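You operate a simulated robot arm through the tools that you are given. There is no shell and no other tool.

You run a simulated robot arm. Do the job below in one go: nothing can be reset, and whatever is moved stays where it is left.

TASK
Put things in order on the counter. At the end: the white seals tube is on the red case; the white fuse from the counter stands where the white seals tube stood; the blue cup stands where the white fuse stood; the orange hand lamp stands where the blue cup stood; whatever was shut is shut again. Leave all else as you found it, and nothing knocked over.

Only the result counts: the job must be done as asked and must still hold three seconds after the hand-in. Knocking over, shifting, dropping, spilling or breaking anything else fails it. A push-on lid holds only when it is set on centred and level and pressed home; a screw cap is set on level and turned clockwise until tight.

THE ROBOT
A 7-joint arm with a two-finger parallel gripper, fixed in place. Base frame: the origin is on the floor under the middle of its stand, x ahead of it, y to its left, z up; the work surface is at about z = 860. Units: mm, rad, N and s.
With the tool pointing down near the work surface it reaches from about 240 to 680 mm from the base axis. Its first joint turns from -1.152 to 1.152 rad. Payload 2.4 kg.
The TCP is the grasp point between the finger pads, 30 mm short of the fingertips. In the tool frame z runs along the fingers and y along their closing line. Largest opening 94 mm; finger width 28, thickness 10; the body of the gripper, 50 by 96 mm, starts 55 mm behind the TCP.
Orientation is that of the tool frame in the base frame, as a unit quaternion [w, x, y, z]. With the fingers straight down and closing along the base's y, the tool's x points along the base's -x, its y along +y and its z along -z.

THE INTERFACE
- The arm moves only by the tool jog_arm. Its argument "targets" is a list of rows, each a list of 3 entries, a list of its own where there are three numbers: the shift along the base's x, y, z in units of 30 mm (1.0 is 30 mm), then the turn, a rotation vector about the base's x, y, z in units of 8 degrees (1.0 is 8 degrees), then the closure, from 0 (fully open) to 1 (shut). In form: [[[dx, dy, dz], [wx, wy, wz], claw], ...]. A call has 1 to 20 rows; each row shifts and turns the commanded pose from where the row before left it. A call with a number of a shift or a turn outside -1 to 1 is refused whole. Each row takes 0.2 s and may step no farther than 50 mm and 0.15 rad from the row before; otherwise, or with a gripper value out of range, the whole call is refused. A pose out of reach is approached as far as the arm can. The call stops where the force on the tool passes 40 N (or 10 N more than at its start, if that is more) or the arm is blocked; 0.2 s more then pass. Each finger travels about 153 mm/s and halts on what it meets, pressing with about 44 N; the grip force reading is that of the motor and also rises with nothing between the fingers. The clock runs only during rows and for 0.2 s after the last one: add rows that do not move to give the fingers time. The reply holds the time, the measured pose of the TCP, the force on the tool along the base axes, the opening and the grip force, in the units named above and with some noise, with the torque about the TCP (base axes, N m) and any sound that the robot's microphone picked up.
- Cameras (640 x 400 px; columns grow to the right, rows downward): "scene" is fixed at [40.8, 468.7, 1458.9]; the picture's right is [-0.75, -0.66, 0.00], its down [-0.27, 0.31, -0.91] and it looks along [0.60, -0.69, -0.41] (base axes); focal length 319 px, centre (320, 200). "wrist" rides on the gripper at [76, 14, -103] in the tool frame; the picture's right is [-0.18, 0.98, 0.00], its down [-0.75, -0.14, -0.64] and it looks along [-0.63, -0.12, 0.77] (tool axes); focal length 243 px, centre (320, 200). There is no depth. A picture from a camera that has moved, and an enlarged one, comes with that camera's place and axes in the base frame and with its lens.
- capture(camera): a new picture of that camera. No time passes.
- enlarge(camera, box): a new picture of the part [left, top, right, bottom] of that camera's present view, enlarged. No time passes.
- close_job(): hands the job in; it is judged then, once.

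Nothing tells you positions but the pictures and the camera data. Unless the task says otherwise, let go and move clear before handing in.

The tools are called after ">>>" by a JSON object that holds its "method" and its "body". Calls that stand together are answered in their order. jog_arm: Moves the arm, as the interface text tells. Its arguments: {"type":"object","properties":{"targets":{"type":"array"}},"required":["targets"]} The other tools are called the same way: capture (camera) takes a picture; enlarge (camera, box) takes an enlarged picture of a part of a camera's view; close_job () hands the job in.

At the start:

```text
clock: 0.0
ee_pos: [379.1, -206.0, 1185.8]
orientation: [0.0, 0.0, 1.0, 0.001]
wrist_force: [-0.7, 1.0, -0.5]
moment: [0.0, 0.0, -0.01]
width: 94.2
grip_force: 0.1
```

scene: 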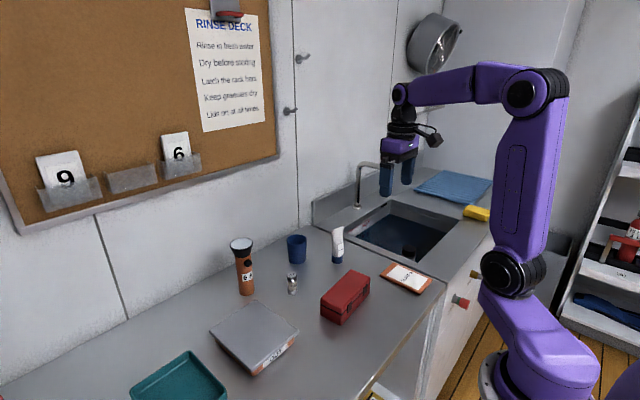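
wrist: 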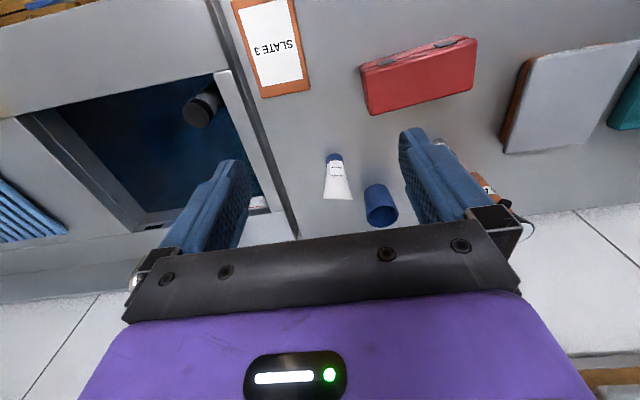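

I see a counter with an orange hand lamp, a blue cup, a small glass/metal fuse, a white seals tube and a red case. I'll look closer before moving anything.

>>> {"method": "enlarge", "body": {"camera": "scene", "box": [200, 210, 400, 335]}}

>>> {"method": "enlarge", "body": {"camera": "wrist", "box": [300, 20, 560, 240]}}

>>> {"method": "enlarge", "body": {"camera": "scene", "box": [300, 150, 500, 300]}}

```text
3.20 times, centred on (300, 272) of scene
camera zoom: at [40.8, 468.7, 1458.9], right [-0.75, -0.66, 0.0], down [-0.27, 0.31, -0.91], along [0.6, -0.69, -0.41], focal length 1020 px, centre (384, -32)
```

zoom: 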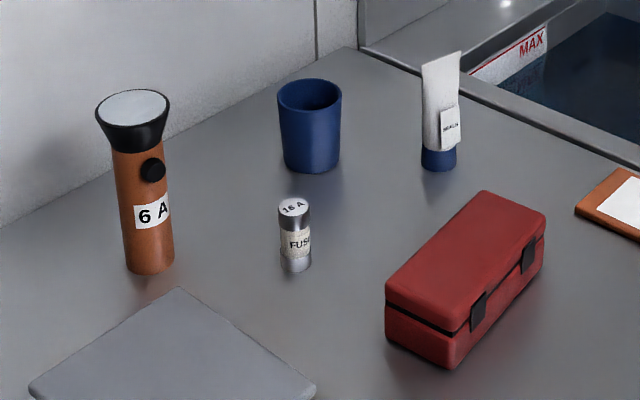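

```text
1.82 times, centred on (430, 130) of wrist
camera zoom: at [302.8, -191.5, 1287.9], right [0.18, 0.98, 0.0], down [0.75, -0.14, 0.64], along [0.63, -0.12, -0.77], focal length 441 px, centre (120, 327)
```

zoom: 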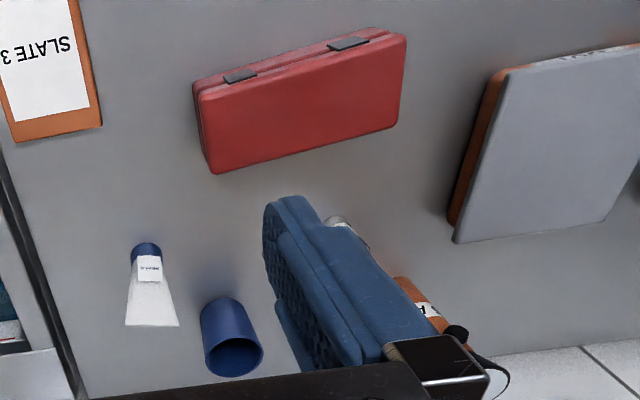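

```text
2.67 times, centred on (400, 225) of scene
camera zoom: at [40.8, 468.7, 1458.9], right [-0.75, -0.66, 0.0], down [-0.27, 0.31, -0.91], along [0.6, -0.69, -0.41], focal length 850 px, centre (107, 133)
```

zoom: 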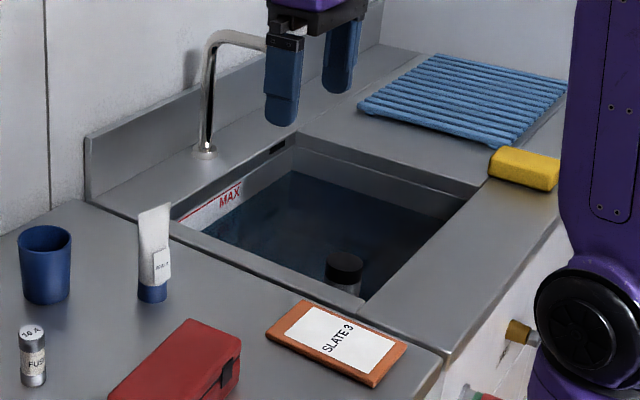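

The tube stands on its blue cap at about (557,-206), the cup at about (661,-133), the fuse at about (561,-12), the lamp at about (659,70), and the case top is near z≈910, centred around (420,-70). I want closer views of each before moving.

>>> {"method": "enlarge", "body": {"camera": "scene", "box": [222, 230, 272, 300]}}

>>> {"method": "enlarge", "body": {"camera": "scene", "box": [280, 220, 360, 300]}}

>>> {"method": "enlarge", "body": {"camera": "scene", "box": [310, 260, 380, 330]}}

>>> {"method": "enlarge", "body": {"camera": "wrist", "box": [310, 130, 410, 240]}}

```text
5.71 times, centred on (247, 265) of scene
camera zoom: at [40.8, 468.7, 1458.9], right [-0.75, -0.66, 0.0], down [-0.27, 0.31, -0.91], along [0.6, -0.69, -0.41], focal length 1822 px, centre (737, -171)
```

zoom: 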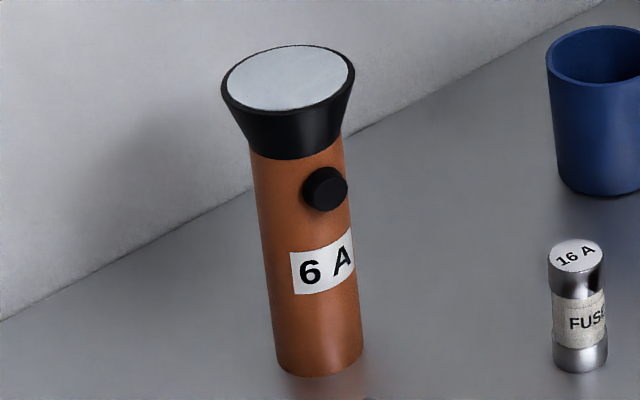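

```text
5.00 times, centred on (320, 260) of scene
camera zoom: at [40.8, 468.7, 1458.9], right [-0.75, -0.66, 0.0], down [-0.27, 0.31, -0.91], along [0.6, -0.69, -0.41], focal length 1595 px, centre (320, -100)
```

zoom: 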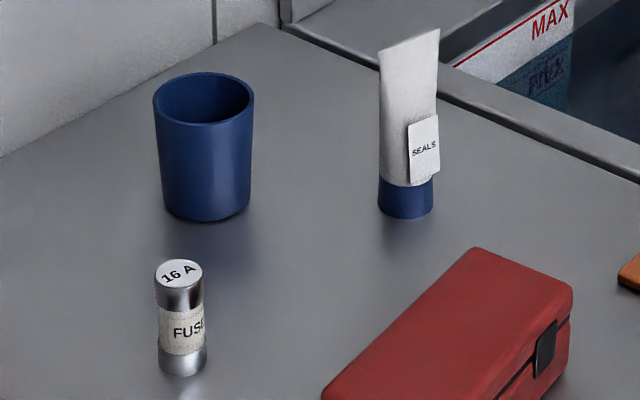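

```text
5.71 times, centred on (345, 295) of scene
camera zoom: at [40.8, 468.7, 1458.9], right [-0.75, -0.66, 0.0], down [-0.27, 0.31, -0.91], along [0.6, -0.69, -0.41], focal length 1822 px, centre (177, -343)
```

zoom: 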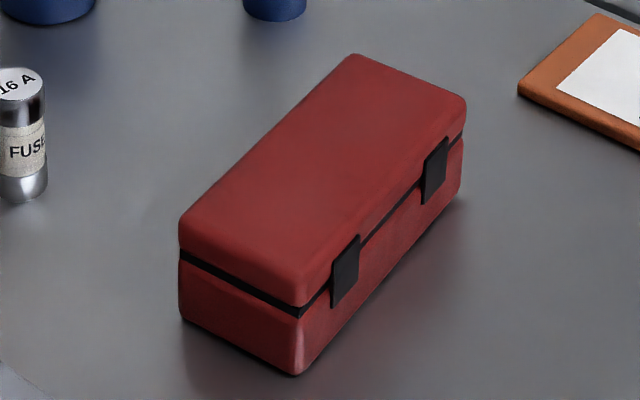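

```text
3.64 times, centred on (360, 185) of wrist
camera zoom: at [302.8, -191.5, 1287.9], right [0.18, 0.98, 0.0], down [0.75, -0.14, 0.64], along [0.63, -0.12, -0.77], focal length 882 px, centre (174, 254)
```

zoom: 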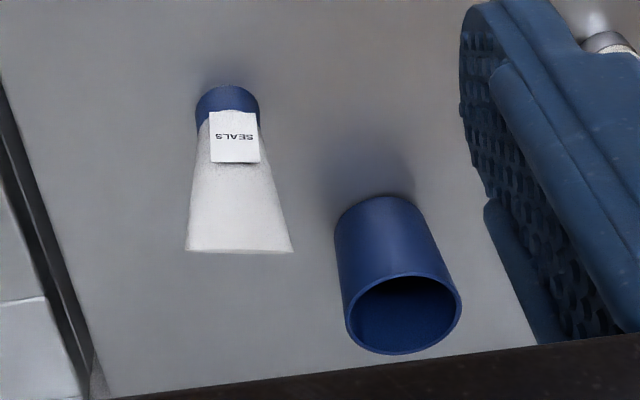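

The tube's crimp runs roughly along y (turned about 14° clockwise), so I'll grip it across its wide direction from above. First I go above the tube at safe height and check with the wrist camera.

>>> {"method": "jog_arm", "body": {"targets": [[[1, -0.02, -0.6], [0, 0, -0.3], 0], [[1, -0.02, -0.6], [0, 0, -0.3], 0], [[1, -0.02, -0.6], [0, 0, -0.3], 0], [[1, -0.02, -0.6], [0, 0, -0.3], 0], [[0.9, -0.02, -0.6], [0, 0, -0.3], 0], [[0.8, -0.02, -0.6], [0, 0, -0.25], 0], [[0, 0, 0], [0, 0, 0], 0]]}}

>>> {"method": "capture", "body": {"camera": "wrist"}}

>>> {"method": "capture", "body": {"camera": "scene"}}

```text
clock: 1.6
ee_pos: [550.7, -210.8, 1075.8]
orientation: [-0.001, 0.123, 0.992, 0.0]
wrist_force: [0.4, 0.9, 0.1]
moment: [-0.03, 0.0, -0.02]
width: 93.9
grip_force: 0.0
```

```text
taken
camera wrist: at [480.5, -177.9, 1179.2], right [0.42, 0.91, 0.0], down [0.7, -0.32, 0.64], along [0.58, -0.27, -0.77], focal length 243 px, centre (320, 200)
```

wrist: 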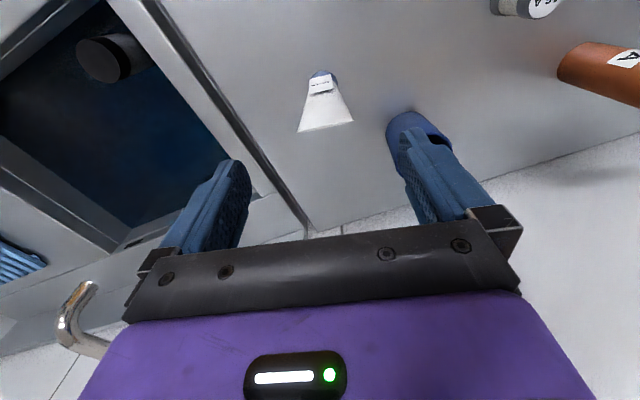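

```text
taken
```

scene: 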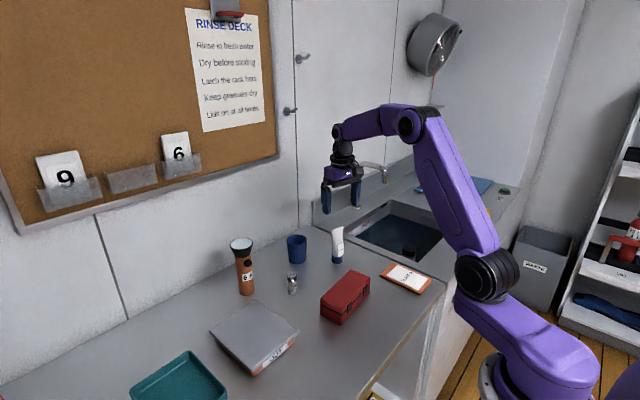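

Above the tube now. I'll take an enlarged view to fix its exact place and orientation.

>>> {"method": "enlarge", "body": {"camera": "wrist", "box": [280, 60, 370, 140]}}

```text
5.00 times, centred on (325, 100) of wrist
camera zoom: at [480.5, -177.9, 1179.2], right [0.42, 0.91, 0.0], down [0.7, -0.32, 0.64], along [0.58, -0.27, -0.77], focal length 1213 px, centre (295, 700)
```

zoom: 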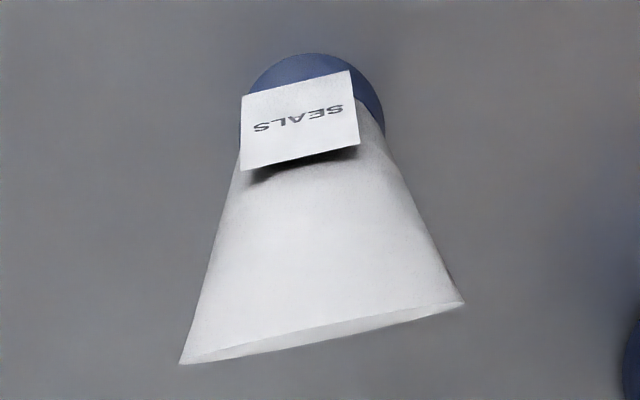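

The tube's centre is at about (557.5, -209), turned about 12°, top near z = 985. I centre on it and go down to z ≈ 942, clear of the crimp, then check.

>>> {"method": "jog_arm", "body": {"targets": [[[0.23, 0.06, -0.5], [0, 0, 0.25], 0], [[0, 0, -1], [0, 0, 0], 0], [[0, 0, -1], [0, 0, 0], 0], [[0, 0, -1], [0, 0, 0], 0], [[0, 0, -0.95], [0, 0, 0], 0], [[0, 0, 0], [0, 0, 0], 0]]}}

>>> {"method": "capture", "body": {"camera": "wrist"}}

>>> {"method": "enlarge", "body": {"camera": "scene", "box": [280, 180, 400, 280]}}

```text
clock: 3.0
ee_pos: [556.1, -206.6, 943.6]
orientation: [-0.001, 0.105, 0.995, 0.0]
wrist_force: [0.7, -0.3, 0.1]
moment: [-0.05, -0.03, -0.01]
width: 94.0
grip_force: 0.0
```

```text
taken
camera wrist: at [484.7, -176.8, 1046.3], right [0.38, 0.92, 0.0], down [0.71, -0.29, 0.64], along [0.59, -0.25, -0.77], focal length 243 px, centre (320, 200)
```

wrist: 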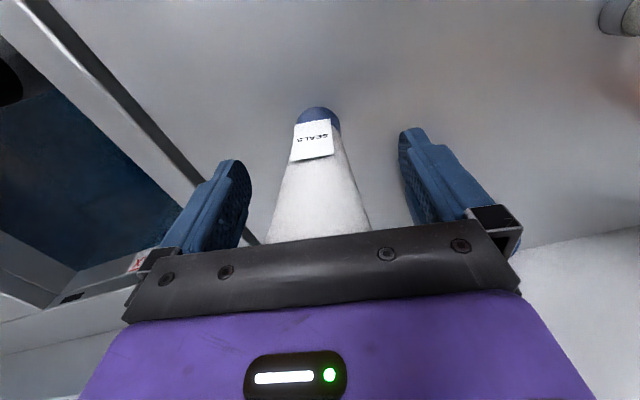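

```text
4.00 times, centred on (340, 230) of scene
camera zoom: at [40.8, 468.7, 1458.9], right [-0.75, -0.66, 0.0], down [-0.27, 0.31, -0.91], along [0.6, -0.69, -0.41], focal length 1276 px, centre (240, 80)
```

zoom: 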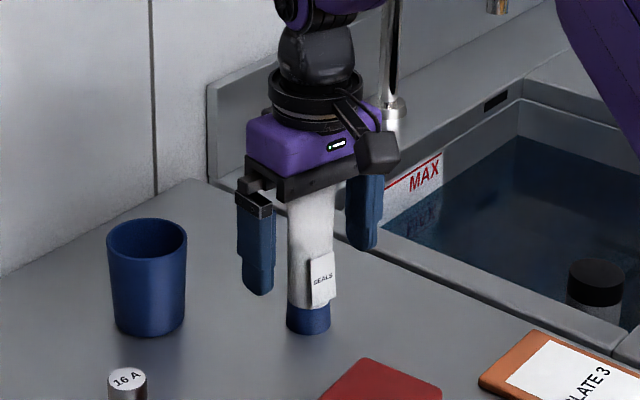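

The tube is centred between the fingers with clearance under the gripper body. I close now.

>>> {"method": "jog_arm", "body": {"targets": [[[0, 0, 0], [0, 0, 0], 1], [[0, 0, 0], [0, 0, 0], 1], [[0, 0, 0], [0, 0, 0], 1], [[0, 0, 0], [0, 0, 0], 1]]}}

>>> {"method": "enlarge", "body": {"camera": "scene", "box": [280, 180, 400, 280]}}

```text
clock: 4.0
ee_pos: [556.8, -206.4, 944.8]
orientation: [0.0, 0.105, 0.995, 0.0]
wrist_force: [0.6, 0.8, 0.5]
moment: [0.05, -0.02, 0.03]
width: 48.5
grip_force: 43.7
```

```text
4.00 times, centred on (340, 230) of scene
camera zoom: at [40.8, 468.7, 1458.9], right [-0.75, -0.66, 0.0], down [-0.27, 0.31, -0.91], along [0.6, -0.69, -0.41], focal length 1276 px, centre (240, 80)
```

zoom: 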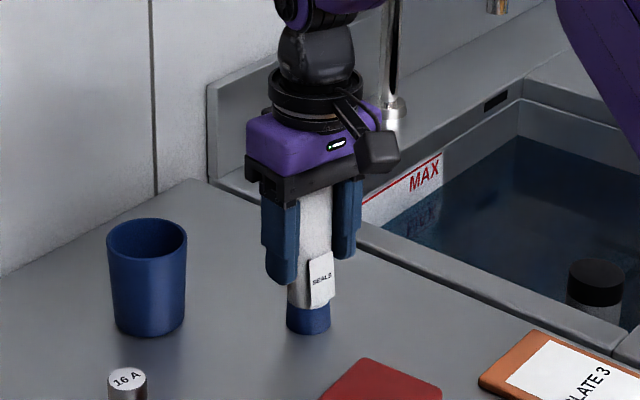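

Firm grip at 48.5 mm. I lift a little and check that the tube hangs straight.

>>> {"method": "jog_arm", "body": {"targets": [[[0, 0, 0.3], [0, 0, 0], 1], [[0, 0, 0.5], [0, 0, 0], 1], [[0, 0, 0.8], [0, 0, 0], 1], [[0, 0, 0], [0, 0, 0], 1]]}}

>>> {"method": "enlarge", "body": {"camera": "scene", "box": [280, 160, 400, 260]}}

>>> {"method": "capture", "body": {"camera": "wrist"}}

```text
clock: 5.0
ee_pos: [556.4, -204.9, 992.0]
orientation: [0.0, 0.105, 0.994, 0.0]
wrist_force: [-0.2, -1.0, -1.7]
moment: [0.0, 0.01, -0.03]
width: 48.2
grip_force: 43.9
```

```text
4.00 times, centred on (340, 210) of scene
camera zoom: at [40.8, 468.7, 1458.9], right [-0.75, -0.66, 0.0], down [-0.27, 0.31, -0.91], along [0.6, -0.69, -0.41], focal length 1276 px, centre (240, 160)
```

zoom: 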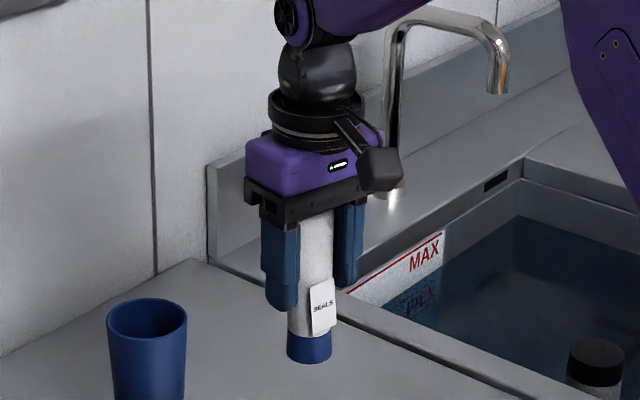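

```text
taken
camera wrist: at [485.1, -176.5, 1094.1], right [0.38, 0.92, 0.0], down [0.71, -0.29, 0.64], along [0.59, -0.25, -0.77], focal length 243 px, centre (320, 200)
```

wrist: 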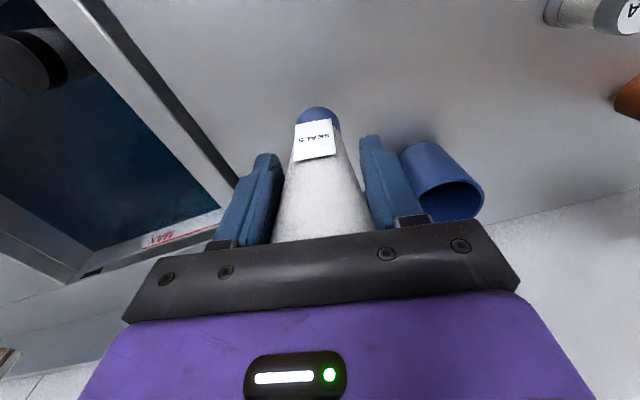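

The tube is held upright. I carry it over the red case (centre about (419.5, -70)) at a height that keeps it clear.

>>> {"method": "jog_arm", "body": {"targets": [[[0, 0, 0.9], [0, 0, 0], 1], [[-0.3, 0.3, 0.9], [0, 0, 0.1], 1], [[-0.9, 0.9, 0], [0, 0, 0.3], 1], [[-0.9, 0.9, 0], [0, 0, 0.3], 1], [[-0.9, 0.9, 0], [0, 0, 0.3], 1], [[-0.9, 0.9, 0], [0, 0, 0.3], 1], [[-0.66, 0.6, 0], [0, 0, 0.2], 1], [[0, 0, 0], [0, 0, 0], 1]]}}

>>> {"method": "capture", "body": {"camera": "wrist"}}

>>> {"method": "enlarge", "body": {"camera": "scene", "box": [280, 200, 440, 340]}}

```text
clock: 6.8
ee_pos: [420.6, -73.7, 1045.2]
orientation: [0.0, 0.0, 1.0, -0.001]
wrist_force: [-0.5, -0.4, -1.1]
moment: [-0.02, -0.01, 0.01]
width: 48.4
grip_force: 44.2
```

```text
taken
camera wrist: at [344.4, -59.8, 1148.2], right [0.18, 0.98, 0.0], down [0.75, -0.14, 0.64], along [0.63, -0.12, -0.77], focal length 243 px, centre (320, 200)
```

wrist: 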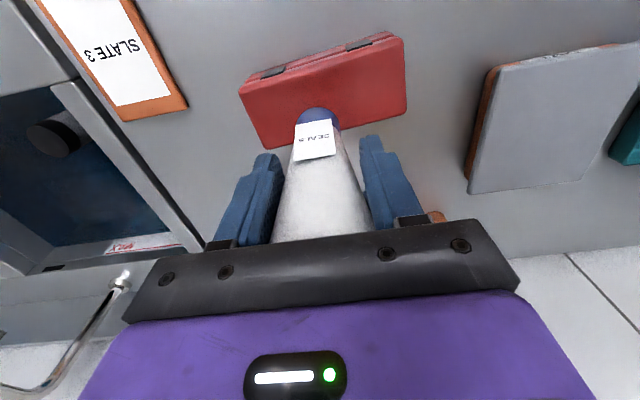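

```text
2.86 times, centred on (360, 270) of scene
camera zoom: at [40.8, 468.7, 1458.9], right [-0.75, -0.66, 0.0], down [-0.27, 0.31, -0.91], along [0.6, -0.69, -0.41], focal length 911 px, centre (206, 0)
```

zoom: 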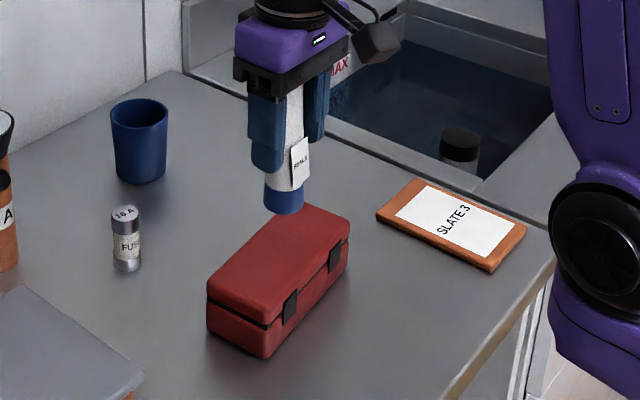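

The tube hangs over the case near its middle. I lower to just above the lid, then continue in small steps watching the force.

>>> {"method": "jog_arm", "body": {"targets": [[[0, 0.12, -0.7], [0, 0, 0], 1], [[0, 0, -0.6], [0, 0, 0], 1], [[0, 0, 0], [0, 0, 0], 1]]}}

>>> {"method": "enlarge", "body": {"camera": "scene", "box": [310, 230, 390, 330]}}

>>> {"method": "capture", "body": {"camera": "wrist"}}

```text
clock: 7.6
ee_pos: [420.3, -70.7, 1006.5]
orientation: [0.0, 0.0, 1.0, 0.0]
wrist_force: [0.6, 0.5, -1.6]
moment: [0.0, 0.0, -0.02]
width: 48.0
grip_force: 44.0
```

```text
4.00 times, centred on (350, 280) of scene
camera zoom: at [40.8, 468.7, 1458.9], right [-0.75, -0.66, 0.0], down [-0.27, 0.31, -0.91], along [0.6, -0.69, -0.41], focal length 1276 px, centre (200, -120)
```

zoom: 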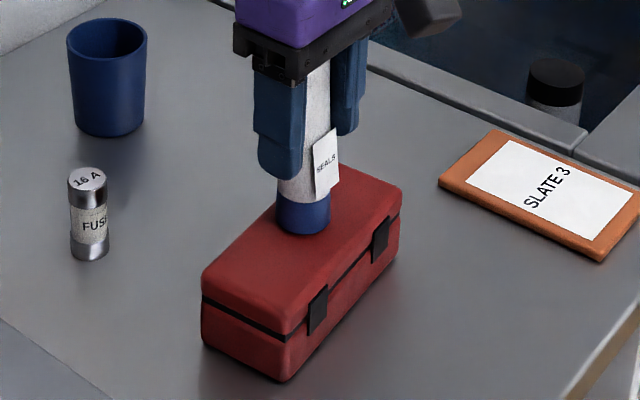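

```text
taken
camera wrist: at [344.5, -55.8, 1108.6], right [0.18, 0.98, 0.0], down [0.75, -0.14, 0.64], along [0.63, -0.12, -0.77], focal length 243 px, centre (320, 200)
```

wrist: 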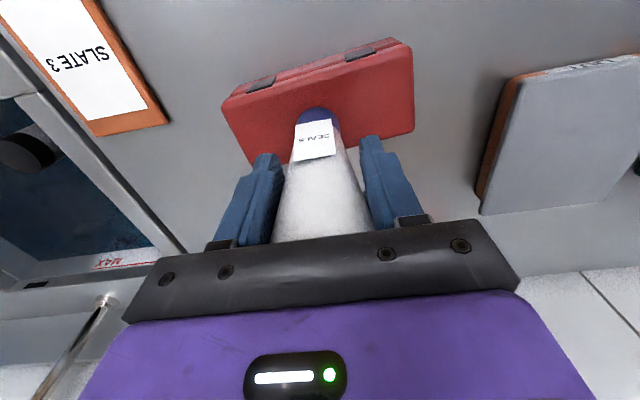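

About 5–10 mm still to go to the lid. I step down gently.

>>> {"method": "jog_arm", "body": {"targets": [[[0, 0, -0.1], [0, 0, 0], 1], [[0, 0, -0.07], [0, 0, 0], 1], [[0, 0, 0], [0, 0, 0], 1]]}}

```text
clock: 8.4
ee_pos: [419.8, -69.4, 1000.8]
orientation: [0.0, 0.0, 1.0, 0.0]
wrist_force: [-0.6, 0.1, 5.7]
moment: [0.16, 0.01, 0.02]
width: 48.0
grip_force: 43.5
```

Contact with the lid felt (about 7 N). I check that it sits flush before releasing.

>>> {"method": "enlarge", "body": {"camera": "scene", "box": [320, 240, 380, 300]}}

>>> {"method": "enlarge", "body": {"camera": "wrist", "box": [210, 20, 430, 200]}}

```text
6.67 times, centred on (350, 270) of scene
camera zoom: at [40.7, 468.7, 1458.8], right [-0.75, -0.66, 0.0], down [-0.27, 0.31, -0.91], along [0.6, -0.69, -0.41], focal length 2126 px, centre (120, -267)
```

zoom: 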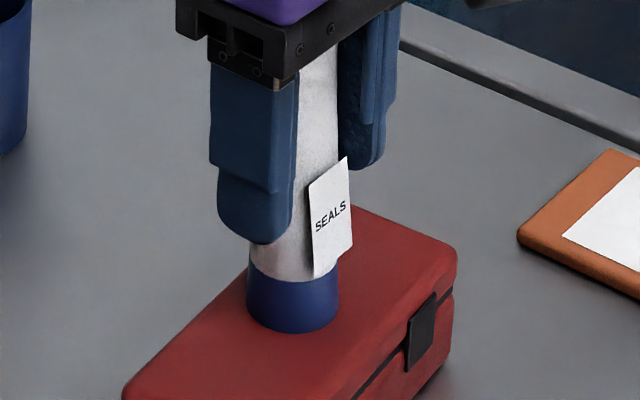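

```text
2.22 times, centred on (320, 110) of wrist
camera zoom: at [343.7, -55.5, 1104.4], right [0.18, 0.98, 0.0], down [0.75, -0.14, 0.64], along [0.63, -0.12, -0.77], focal length 539 px, centre (320, 400)
```

zoom: 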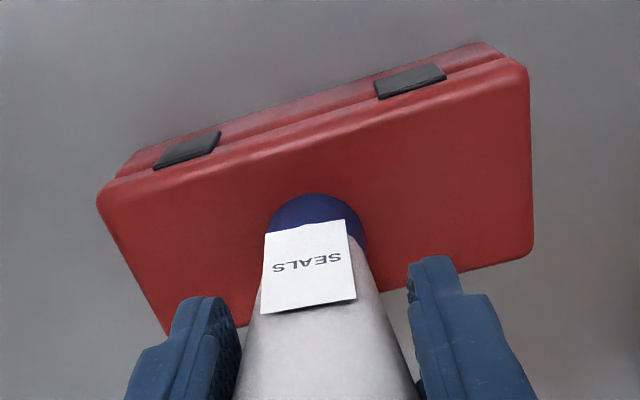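

The tube is centred on the lid and flush. I open slowly, then rise straight up.

>>> {"method": "jog_arm", "body": {"targets": [[[0, 0, -0.01], [0, 0, 0], 0.47], [[0, 0, 0], [0, 0, 0], 0.44], [[0, 0, 0], [0, 0, 0], 0.38], [[0, 0, 0], [0, 0, 0], 0.25], [[0, 0, 0], [0, 0, 0], 0.1], [[0, 0, 0], [0, 0, 0], 0]]}}

>>> {"method": "enlarge", "body": {"camera": "scene", "box": [310, 220, 390, 300]}}

```text
clock: 9.8
ee_pos: [420.2, -69.1, 999.7]
orientation: [0.0, 0.001, 1.0, 0.0]
wrist_force: [0.3, -0.2, 0.1]
moment: [-0.04, -0.01, -0.02]
width: 93.9
grip_force: 0.0
```

```text
5.00 times, centred on (350, 260) of scene
camera zoom: at [40.8, 468.7, 1458.9], right [-0.75, -0.66, 0.0], down [-0.27, 0.31, -0.91], along [0.6, -0.69, -0.41], focal length 1595 px, centre (170, -100)
```

zoom: 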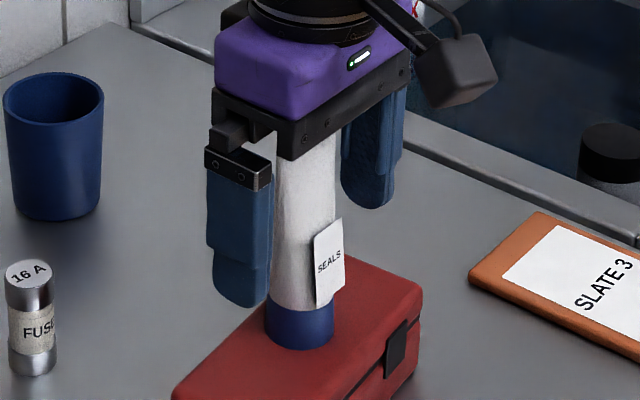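

The tube stands on its own on the case. I rise clear of it and go over to the fuse.

>>> {"method": "jog_arm", "body": {"targets": [[[0, 0, 0.5], [0, 0, 0], 0], [[0, 0, 1], [0, 0, 0], 0], [[0, 0, 1], [0, 0, 0], 0], [[0, 0, 1], [0, 0, 0], 0], [[0, 0, 0.5], [0, 0, 0], 0], [[0.9, 0.38, 0], [0, 0, 0], 0], [[0.9, 0.38, 0], [0, 0, 0], 0], [[0.9, 0.38, -0.6], [0, 0, 0], 0], [[0.9, 0.38, -0.8], [0, 0, 0], 0], [[0.8, 0.38, -0.8], [0, 0, 0], 0], [[0, 0, 0], [0, 0, 0], 0]]}}

>>> {"method": "capture", "body": {"camera": "scene"}}

>>> {"method": "capture", "body": {"camera": "wrist"}}

>>> {"method": "enlarge", "body": {"camera": "wrist", "box": [260, 40, 380, 140]}}

```text
clock: 12.2
ee_pos: [553.0, -12.0, 1054.7]
orientation: [0.0, 0.0, 1.0, 0.001]
wrist_force: [0.6, 0.3, 0.8]
moment: [0.03, -0.01, -0.01]
width: 93.9
grip_force: 0.1
```

```text
taken
```

scene: 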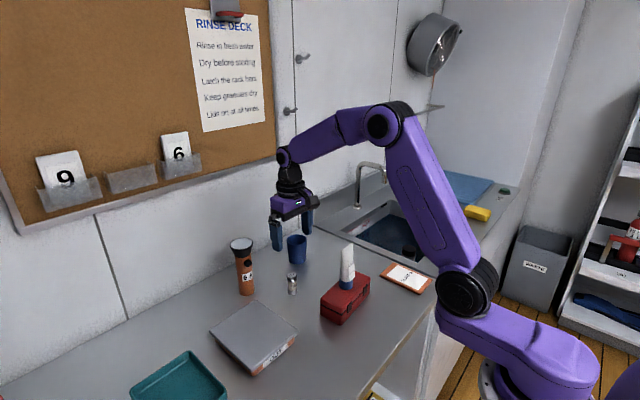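

```text
taken
camera wrist: at [476.2, 2.3, 1158.0], right [0.18, 0.98, 0.0], down [0.75, -0.14, 0.64], along [0.63, -0.12, -0.77], focal length 243 px, centre (320, 200)
```

wrist: 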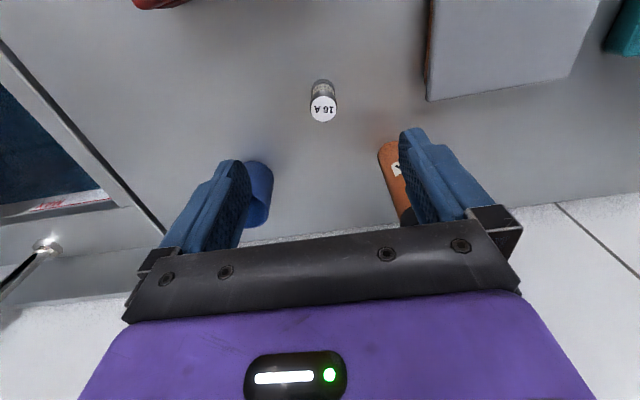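

```text
4.00 times, centred on (320, 90) of wrist
camera zoom: at [476.2, 2.3, 1158.0], right [0.18, 0.98, 0.0], down [0.75, -0.14, 0.64], along [0.63, -0.12, -0.77], focal length 970 px, centre (320, 640)
```

zoom: 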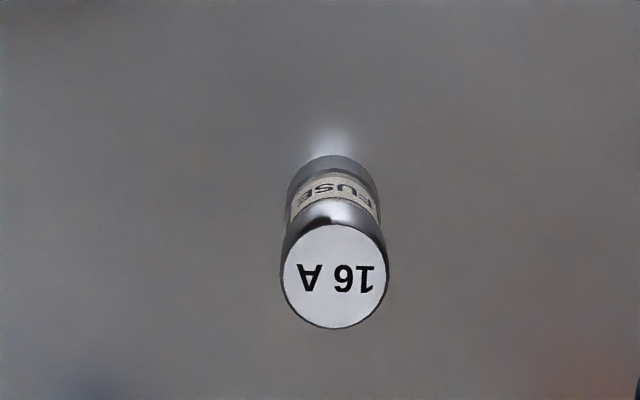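

The fuse is at about (558.5, -10), Ø 26, top near z = 920. I go down over it with open fingers.

>>> {"method": "jog_arm", "body": {"targets": [[[0.18, 0.07, -0.5], [0, 0, 0], 0], [[0, 0, -1], [0, 0, 0], 0], [[0, 0, -1], [0, 0, 0], 0], [[0, 0, -1], [0, 0, 0], 0], [[0, 0, -1], [0, 0, 0], 0], [[0, 0, -0.7], [0, 0, 0], 0], [[0, 0, 0], [0, 0, 0], 0]]}}

>>> {"method": "capture", "body": {"camera": "wrist"}}

>>> {"method": "enlarge", "body": {"camera": "scene", "box": [250, 220, 340, 310]}}

```text
clock: 13.8
ee_pos: [556.4, -8.7, 899.9]
orientation: [0.0, 0.0, 1.0, -0.001]
wrist_force: [-0.5, -0.3, -0.6]
moment: [-0.02, 0.02, -0.02]
width: 94.0
grip_force: 0.1
```

```text
taken
camera wrist: at [480.4, 5.6, 1002.4], right [0.18, 0.98, 0.0], down [0.75, -0.14, 0.64], along [0.63, -0.12, -0.77], focal length 243 px, centre (320, 200)
```

wrist: 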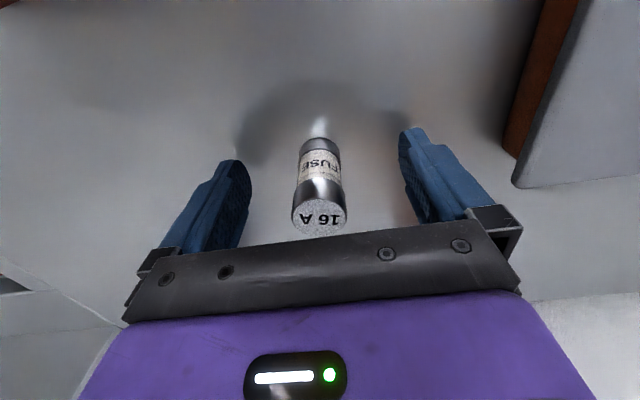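

```text
4.44 times, centred on (295, 265) of scene
camera zoom: at [40.8, 468.7, 1458.9], right [-0.75, -0.66, 0.0], down [-0.27, 0.31, -0.91], along [0.6, -0.69, -0.41], focal length 1417 px, centre (431, -89)
```

zoom: 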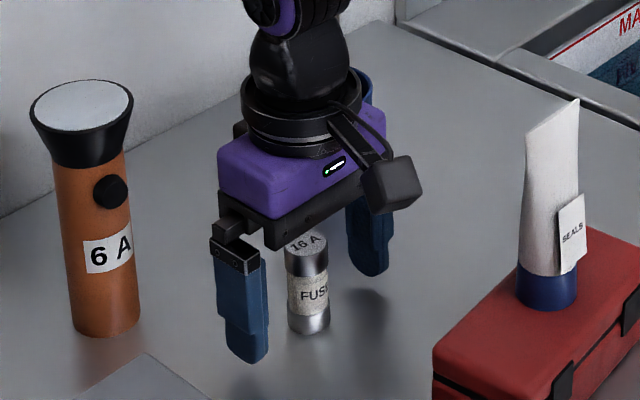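

The fuse sits centred between the fingers at about (556, -8.5). I close on it and lift a little.

>>> {"method": "jog_arm", "body": {"targets": [[[0, 0, 0], [0, 0, 0], 1], [[0, 0, 0], [0, 0, 0], 1], [[0, 0, 0], [0, 0, 0], 1], [[0, 0, 0], [0, 0, 0], 1]]}}

>>> {"method": "jog_arm", "body": {"targets": [[[0, 0, 0.3], [0, 0, 0], 1], [[0, 0, 0.7], [0, 0, 0], 1], [[0, 0, 0], [0, 0, 0], 1]]}}

>>> {"method": "capture", "body": {"camera": "wrist"}}

>>> {"method": "enlarge", "body": {"camera": "scene", "box": [250, 220, 340, 310]}}

```text
clock: 14.8
ee_pos: [556.9, -9.3, 900.7]
orientation: [0.0, -0.001, 1.0, 0.0]
wrist_force: [0.6, 0.0, -0.2]
moment: [0.03, -0.01, -0.01]
width: 25.3
grip_force: 44.3
```

```text
clock: 15.6
ee_pos: [556.4, -10.9, 930.2]
orientation: [0.0, 0.0, 1.0, 0.0]
wrist_force: [0.0, 0.4, -0.8]
moment: [-0.01, -0.02, -0.01]
width: 25.5
grip_force: 43.9
```

```text
taken
camera wrist: at [480.4, 4.6, 1033.5], right [0.18, 0.98, 0.0], down [0.75, -0.14, 0.64], along [0.63, -0.12, -0.77], focal length 243 px, centre (320, 200)
```

wrist: 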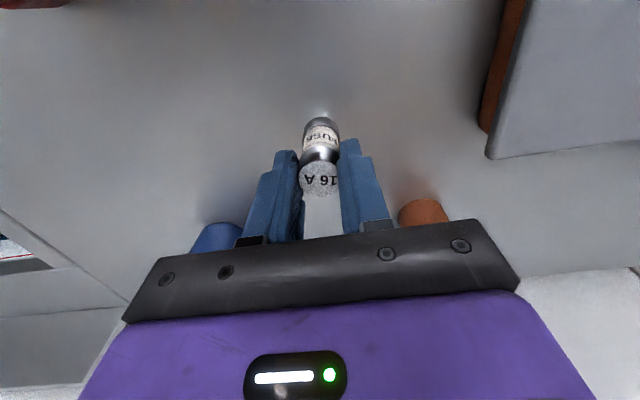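

```text
4.44 times, centred on (295, 265) of scene
camera zoom: at [40.8, 468.7, 1458.9], right [-0.75, -0.66, 0.0], down [-0.27, 0.31, -0.91], along [0.6, -0.69, -0.41], focal length 1417 px, centre (431, -89)
```

zoom: 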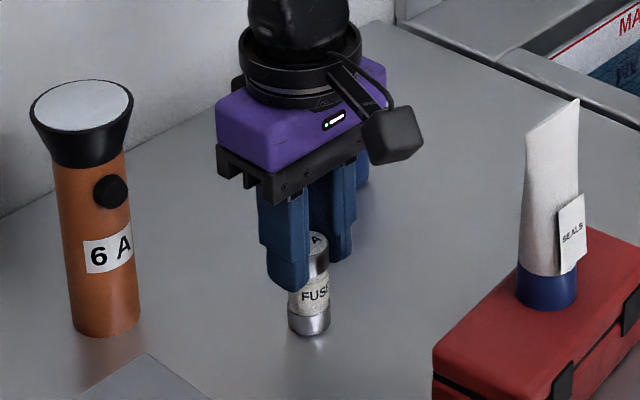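

The fingers closed to 25 mm, but the fuse appears to have stayed on the counter and slid between the pads. I look closer before doing anything else.

>>> {"method": "enlarge", "body": {"camera": "scene", "box": [275, 235, 335, 300]}}

>>> {"method": "enlarge", "body": {"camera": "wrist", "box": [260, 100, 380, 220]}}

```text
6.15 times, centred on (305, 268) of scene
camera zoom: at [40.8, 468.7, 1458.9], right [-0.75, -0.66, 0.0], down [-0.27, 0.31, -0.91], along [0.6, -0.69, -0.41], focal length 1962 px, centre (412, -215)
```

zoom: 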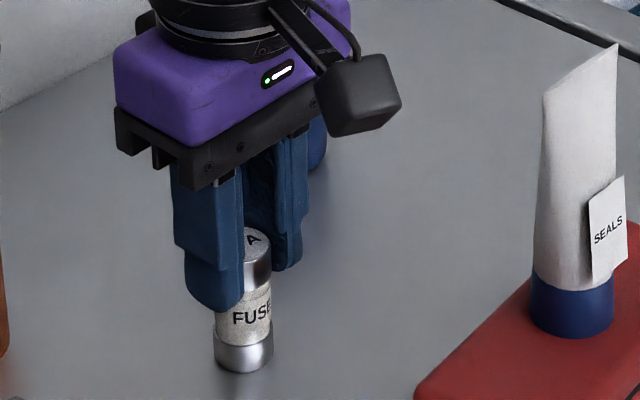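

```text
3.33 times, centred on (320, 160) of wrist
camera zoom: at [480.4, 4.6, 1033.5], right [0.18, 0.98, 0.0], down [0.75, -0.14, 0.64], along [0.63, -0.12, -0.77], focal length 809 px, centre (320, 333)
```

zoom: 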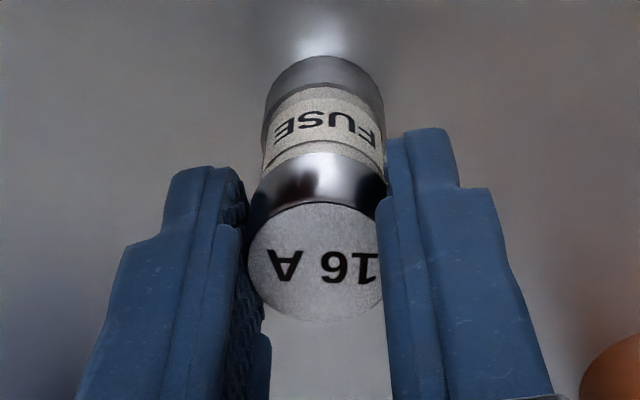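

The fuse slid through the pads (smooth metal caps). I open, go down lower and regrip, then lift very slightly while reading the force to learn how it holds.

>>> {"method": "jog_arm", "body": {"targets": [[[0, 0, 0], [0, 0, 0], 0.7], [[0, 0, 0], [0, 0, 0], 0.6], [[0, 0, -0.4], [0, 0, 0], 0.5], [[0, 0, -0.5], [0, 0, 0], 0.5], [[0, 0, -0.3], [0, 0, 0], 0.5], [[0, 0, 0], [0, 0, 0], 0.5]]}}

>>> {"method": "capture", "body": {"camera": "wrist"}}

```text
clock: 17.0
ee_pos: [556.8, -11.1, 893.0]
orientation: [0.001, 0.0, 1.0, 0.0]
wrist_force: [0.2, 0.0, 0.5]
moment: [0.0, 0.0, 0.0]
width: 47.0
grip_force: 0.1
```

```text
taken
camera wrist: at [480.6, 4.0, 995.4], right [0.18, 0.98, 0.0], down [0.75, -0.14, 0.64], along [0.63, -0.12, -0.77], focal length 243 px, centre (320, 200)
```

wrist: 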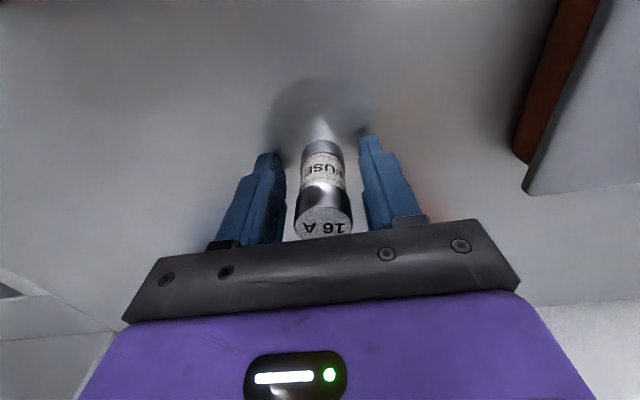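

>>> {"method": "jog_arm", "body": {"targets": [[[0, 0, 0], [0, 0, 0], 1], [[0, 0, 0], [0, 0, 0], 1], [[0, 0, 0], [0, 0, 0], 1], [[0, 0, 0], [0, 0, 0], 1], [[0, 0, 0], [0, 0, 0], 1], [[0, 0, 0.1], [0, 0, 0], 1]]}}

>>> {"method": "capture", "body": {"camera": "wrist"}}

>>> {"method": "jog_arm", "body": {"targets": [[[0, 0, 0.1], [0, 0, 0], 1]]}}

>>> {"method": "jog_arm", "body": {"targets": [[[0, 0, 0.1], [0, 0, 0], 1]]}}

>>> {"method": "capture", "body": {"camera": "wrist"}}

>>> {"method": "enlarge", "body": {"camera": "scene", "box": [275, 235, 335, 300]}}

```text
clock: 18.4
ee_pos: [557.7, -11.1, 894.8]
orientation: [0.0, 0.001, 1.0, 0.0]
wrist_force: [0.0, 0.0, -1.2]
moment: [0.01, -0.01, 0.0]
width: 25.9
grip_force: 43.9
```

```text
taken
camera wrist: at [480.7, 3.8, 998.6], right [0.18, 0.98, 0.0], down [0.75, -0.14, 0.64], along [0.63, -0.12, -0.77], focal length 243 px, centre (320, 200)
```

wrist: 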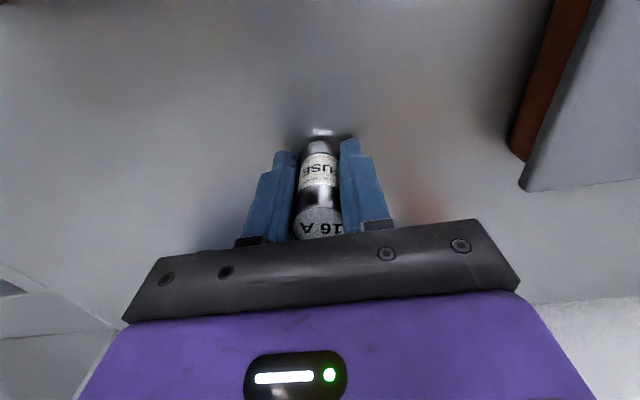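

```text
clock: 18.8
ee_pos: [557.0, -11.4, 900.3]
orientation: [0.0, 0.001, 1.0, 0.0]
wrist_force: [1.0, -0.1, 0.3]
moment: [0.01, 0.0, -0.02]
width: 25.7
grip_force: 44.0
```

```text
clock: 19.2
ee_pos: [557.1, -11.2, 902.0]
orientation: [0.0, 0.0, 1.0, 0.0]
wrist_force: [1.5, 0.0, -1.3]
moment: [0.02, 0.0, -0.01]
width: 25.9
grip_force: 44.2
```

```text
taken
camera wrist: at [481.1, 3.9, 1004.4], right [0.18, 0.98, 0.0], down [0.75, -0.14, 0.64], along [0.63, -0.12, -0.77], focal length 243 px, centre (320, 200)
```

wrist: 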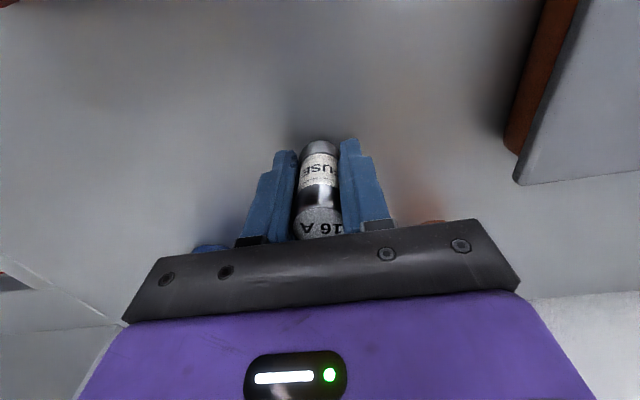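

```text
6.15 times, centred on (305, 268) of scene
camera zoom: at [40.8, 468.7, 1458.9], right [-0.75, -0.66, 0.0], down [-0.27, 0.31, -0.91], along [0.6, -0.69, -0.41], focal length 1962 px, centre (412, -215)
```

zoom: 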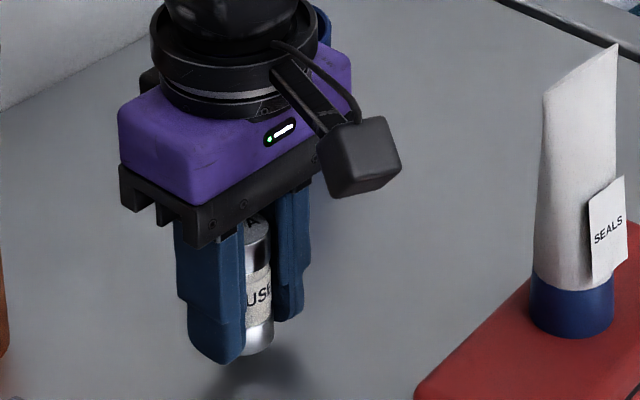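

This time the lower grip lifts it, so the pads now hold. I continue lifting slowly and verify that it doesn't slip.

>>> {"method": "jog_arm", "body": {"targets": [[[0, 0, 0.1], [0, 0, 0], 1], [[0, 0, 0.15], [0, 0, 0], 1], [[0, 0, 0.2], [0, 0, 0], 1], [[0, 0, 0.2], [0, 0, 0], 1], [[0, 0, 0.2], [0, 0, 0], 1], [[0, 0, 0.15], [0, 0, 0], 1], [[0, 0, 0.1], [0, 0, 0], 1], [[0, 0, 0], [0, 0, 0], 1]]}}

>>> {"method": "capture", "body": {"camera": "wrist"}}

>>> {"method": "enlarge", "body": {"camera": "scene", "box": [260, 220, 340, 300]}}

```text
clock: 21.0
ee_pos: [558.5, -10.9, 934.8]
orientation: [0.0, 0.0, 1.0, 0.0]
wrist_force: [0.0, 0.3, 0.4]
moment: [0.01, 0.02, 0.0]
width: 25.8
grip_force: 43.9
```

```text
taken
camera wrist: at [481.0, 3.9, 1038.0], right [0.18, 0.98, 0.0], down [0.75, -0.14, 0.64], along [0.63, -0.12, -0.77], focal length 243 px, centre (320, 200)
```

wrist: 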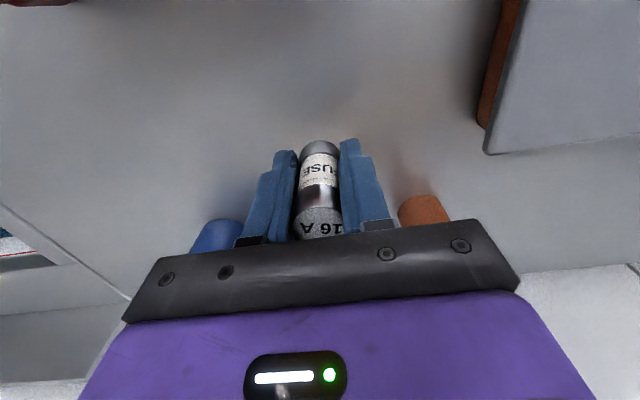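

```text
5.00 times, centred on (300, 260) of scene
camera zoom: at [40.8, 468.7, 1458.9], right [-0.75, -0.66, 0.0], down [-0.27, 0.31, -0.91], along [0.6, -0.69, -0.41], focal length 1595 px, centre (420, -100)
```

zoom: 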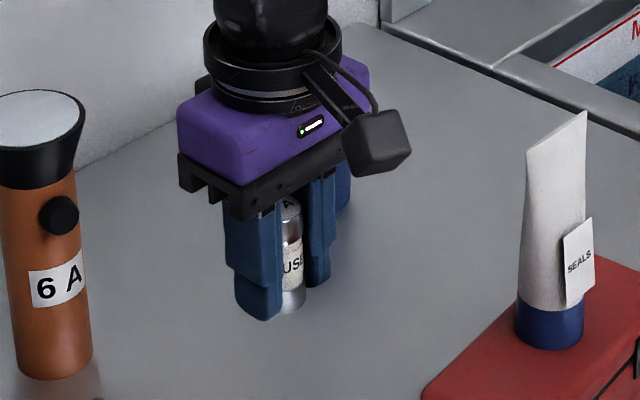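

The fuse is held now. I raise it and carry it along y, above everything, to the tube's old place at about (557, -208).

>>> {"method": "jog_arm", "body": {"targets": [[[0, 0, 0.3], [0, 0, 0], 1], [[0, 0, 0.5], [0, 0, 0], 1], [[0, 0, 0.6], [0, 0, 0], 1], [[0, 0, 0.5], [0, 0, 0], 1], [[0, -0.3, 0.3], [0, 0, 0], 1], [[0, -0.5, 0], [0, 0, 0], 1], [[0, -0.7, 0], [0, 0, 0], 1], [[0, -0.8, 0], [0, 0, 0], 1], [[0, -0.8, 0], [0, 0, 0], 1], [[0, -0.8, 0], [0, 0, 0], 1], [[0, -0.8, 0], [0, 0, 0], 1], [[0, -0.7, 0], [0, 0, 0], 1], [[0, -0.6, 0], [0, 0, 0], 1], [[0, -0.37, 0], [0, 0, 0], 1], [[0, -0.2, 0], [0, 0, 0], 1], [[0, 0, 0], [0, 0, 0], 1]]}}

>>> {"method": "capture", "body": {"camera": "wrist"}}

>>> {"method": "capture", "body": {"camera": "scene"}}

```text
clock: 24.4
ee_pos: [556.8, -207.4, 1001.5]
orientation: [0.0, -0.001, 1.0, 0.0]
wrist_force: [-0.5, -0.2, -0.1]
moment: [0.01, -0.02, 0.02]
width: 25.7
grip_force: 44.4
```

```text
taken
camera wrist: at [481.9, -191.9, 1103.3], right [0.18, 0.98, 0.0], down [0.75, -0.14, 0.64], along [0.63, -0.12, -0.77], focal length 243 px, centre (320, 200)
```

wrist: 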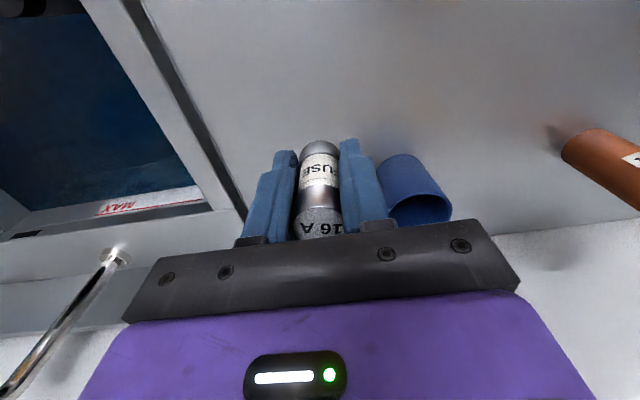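

```text
taken
```

scene: 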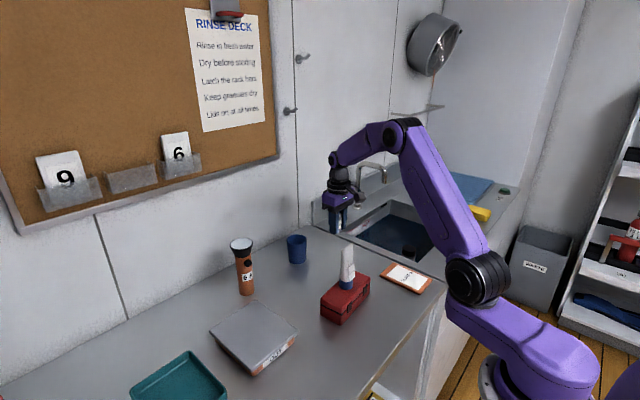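

The fuse is still firmly held. I lower it to just above the counter at the tube's old spot.

>>> {"method": "jog_arm", "body": {"targets": [[[0, 0, -0.4], [0, 0, 0], 1], [[0, 0, -0.6], [0, 0, 0], 1], [[0, 0, -0.7], [0, 0, 0], 1], [[0, 0, -0.7], [0, 0, 0], 1], [[0, 0, -0.5], [0, 0, 0], 1], [[0, 0, -0.3], [0, 0, 0], 1], [[0, 0, -0.15], [0, 0, 0], 1], [[0, 0, 0], [0, 0, 0], 1]]}}

>>> {"method": "enlarge", "body": {"camera": "scene", "box": [300, 200, 380, 280]}}

>>> {"method": "enlarge", "body": {"camera": "wrist", "box": [240, 100, 400, 240]}}

```text
clock: 26.2
ee_pos: [559.6, -207.0, 900.1]
orientation: [0.0, 0.001, 1.0, 0.0]
wrist_force: [-0.4, 0.6, -0.5]
moment: [0.0, 0.0, 0.0]
width: 25.9
grip_force: 43.3
```

```text
5.00 times, centred on (340, 240) of scene
camera zoom: at [40.8, 468.7, 1458.9], right [-0.75, -0.66, 0.0], down [-0.27, 0.31, -0.91], along [0.6, -0.69, -0.41], focal length 1595 px, centre (220, 0)
```

zoom: 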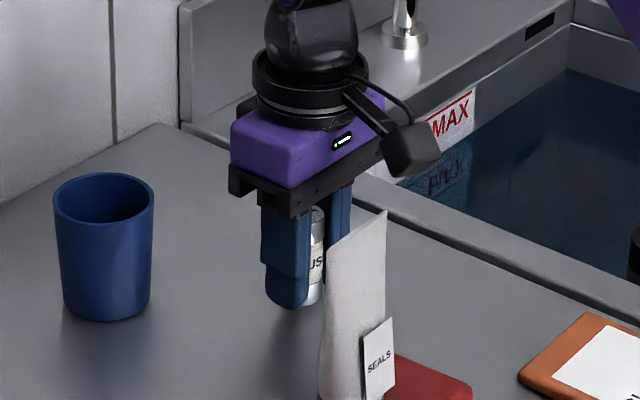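

```text
2.86 times, centred on (320, 170) of wrist
camera zoom: at [482.5, -193.0, 1003.1], right [0.18, 0.98, 0.0], down [0.75, -0.14, 0.64], along [0.63, -0.12, -0.77], focal length 693 px, centre (320, 286)
```

zoom: 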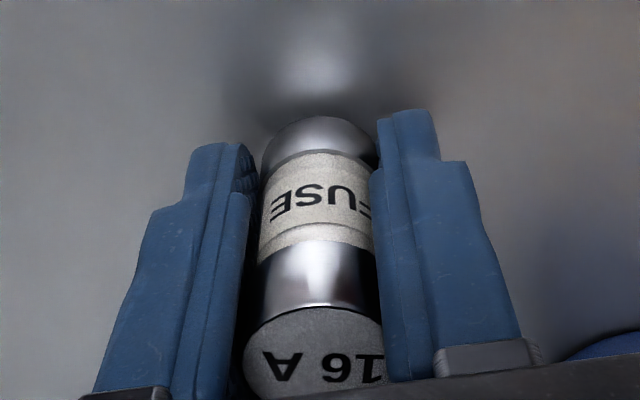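

>>> {"method": "jog_arm", "body": {"targets": [[[0, -0.02, -0.1], [0, 0, 0], 1], [[0, 0, -0.08], [0, 0, 0], 1], [[0, 0, 0], [0, 0, 0], 1]]}}

>>> {"method": "jog_arm", "body": {"targets": [[[0, 0, -0.04], [0, 0, 0], 1], [[0, 0, 0], [0, 0, 0], 1]]}}

```text
clock: 27.0
ee_pos: [557.5, -208.4, 895.0]
orientation: [-0.001, 0.001, 1.0, 0.001]
wrist_force: [0.0, -0.5, -0.9]
moment: [0.01, -0.04, 0.03]
width: 25.9
grip_force: 44.1
```

```text
clock: 27.6
ee_pos: [557.6, -207.3, 893.8]
orientation: [0.0, 0.0, 1.0, 0.001]
wrist_force: [-0.4, 0.1, 0.0]
moment: [-0.02, -0.01, -0.01]
width: 25.6
grip_force: 43.7
```

>>> {"method": "jog_arm", "body": {"targets": [[[0, 0, -0.04], [0, 0, 0], 1], [[0, 0, 0], [0, 0, 0], 1]]}}

>>> {"method": "enlarge", "body": {"camera": "wrist", "box": [270, 110, 370, 190]}}

>>> {"method": "enlarge", "body": {"camera": "scene", "box": [320, 220, 360, 260]}}

```text
clock: 28.2
ee_pos: [558.1, -207.3, 893.2]
orientation: [-0.001, 0.0, 1.0, 0.0]
wrist_force: [-1.0, -0.1, -1.3]
moment: [-0.03, -0.02, -0.02]
width: 25.8
grip_force: 44.2
```

```text
5.00 times, centred on (320, 150) of wrist
camera zoom: at [481.7, -193.1, 995.8], right [0.18, 0.98, 0.0], down [0.75, -0.14, 0.64], along [0.63, -0.12, -0.77], focal length 1213 px, centre (320, 450)
```

zoom: 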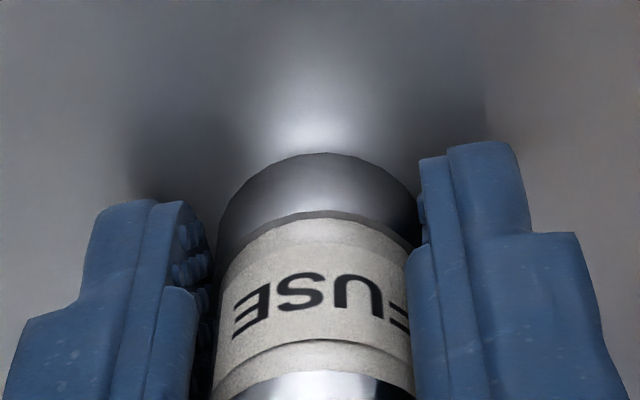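

```text
10.00 times, centred on (340, 240) of scene
camera zoom: at [40.8, 468.7, 1458.9], right [-0.75, -0.66, 0.0], down [-0.27, 0.31, -0.91], along [0.6, -0.69, -0.41], focal length 3189 px, centre (120, -200)
```

zoom: 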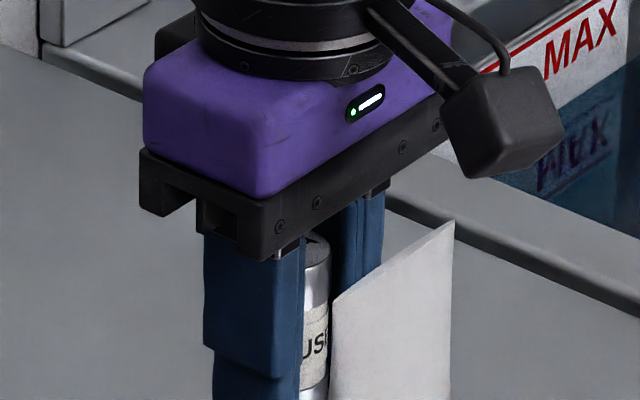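

>>> {"method": "jog_arm", "body": {"targets": [[[0, 0, -0.03], [0, 0, 0], 1], [[0, 0, 0], [0, 0, 0], 1]]}}

>>> {"method": "jog_arm", "body": {"targets": [[[0, 0, -0.02], [0, 0, 0], 1], [[0, 0, 0], [0, 0, 0], 1]]}}

```text
clock: 28.8
ee_pos: [559.3, -208.1, 892.7]
orientation: [0.0, 0.0, 1.0, 0.0]
wrist_force: [-2.4, 1.0, 5.9]
moment: [0.07, 0.08, 0.0]
width: 25.8
grip_force: 43.8
```

```text
clock: 29.4
ee_pos: [559.0, -208.2, 893.7]
orientation: [0.001, 0.0, 1.0, -0.001]
wrist_force: [-5.2, 3.4, 17.2]
moment: [0.08, 0.17, 0.0]
width: 25.5
grip_force: 44.1
```

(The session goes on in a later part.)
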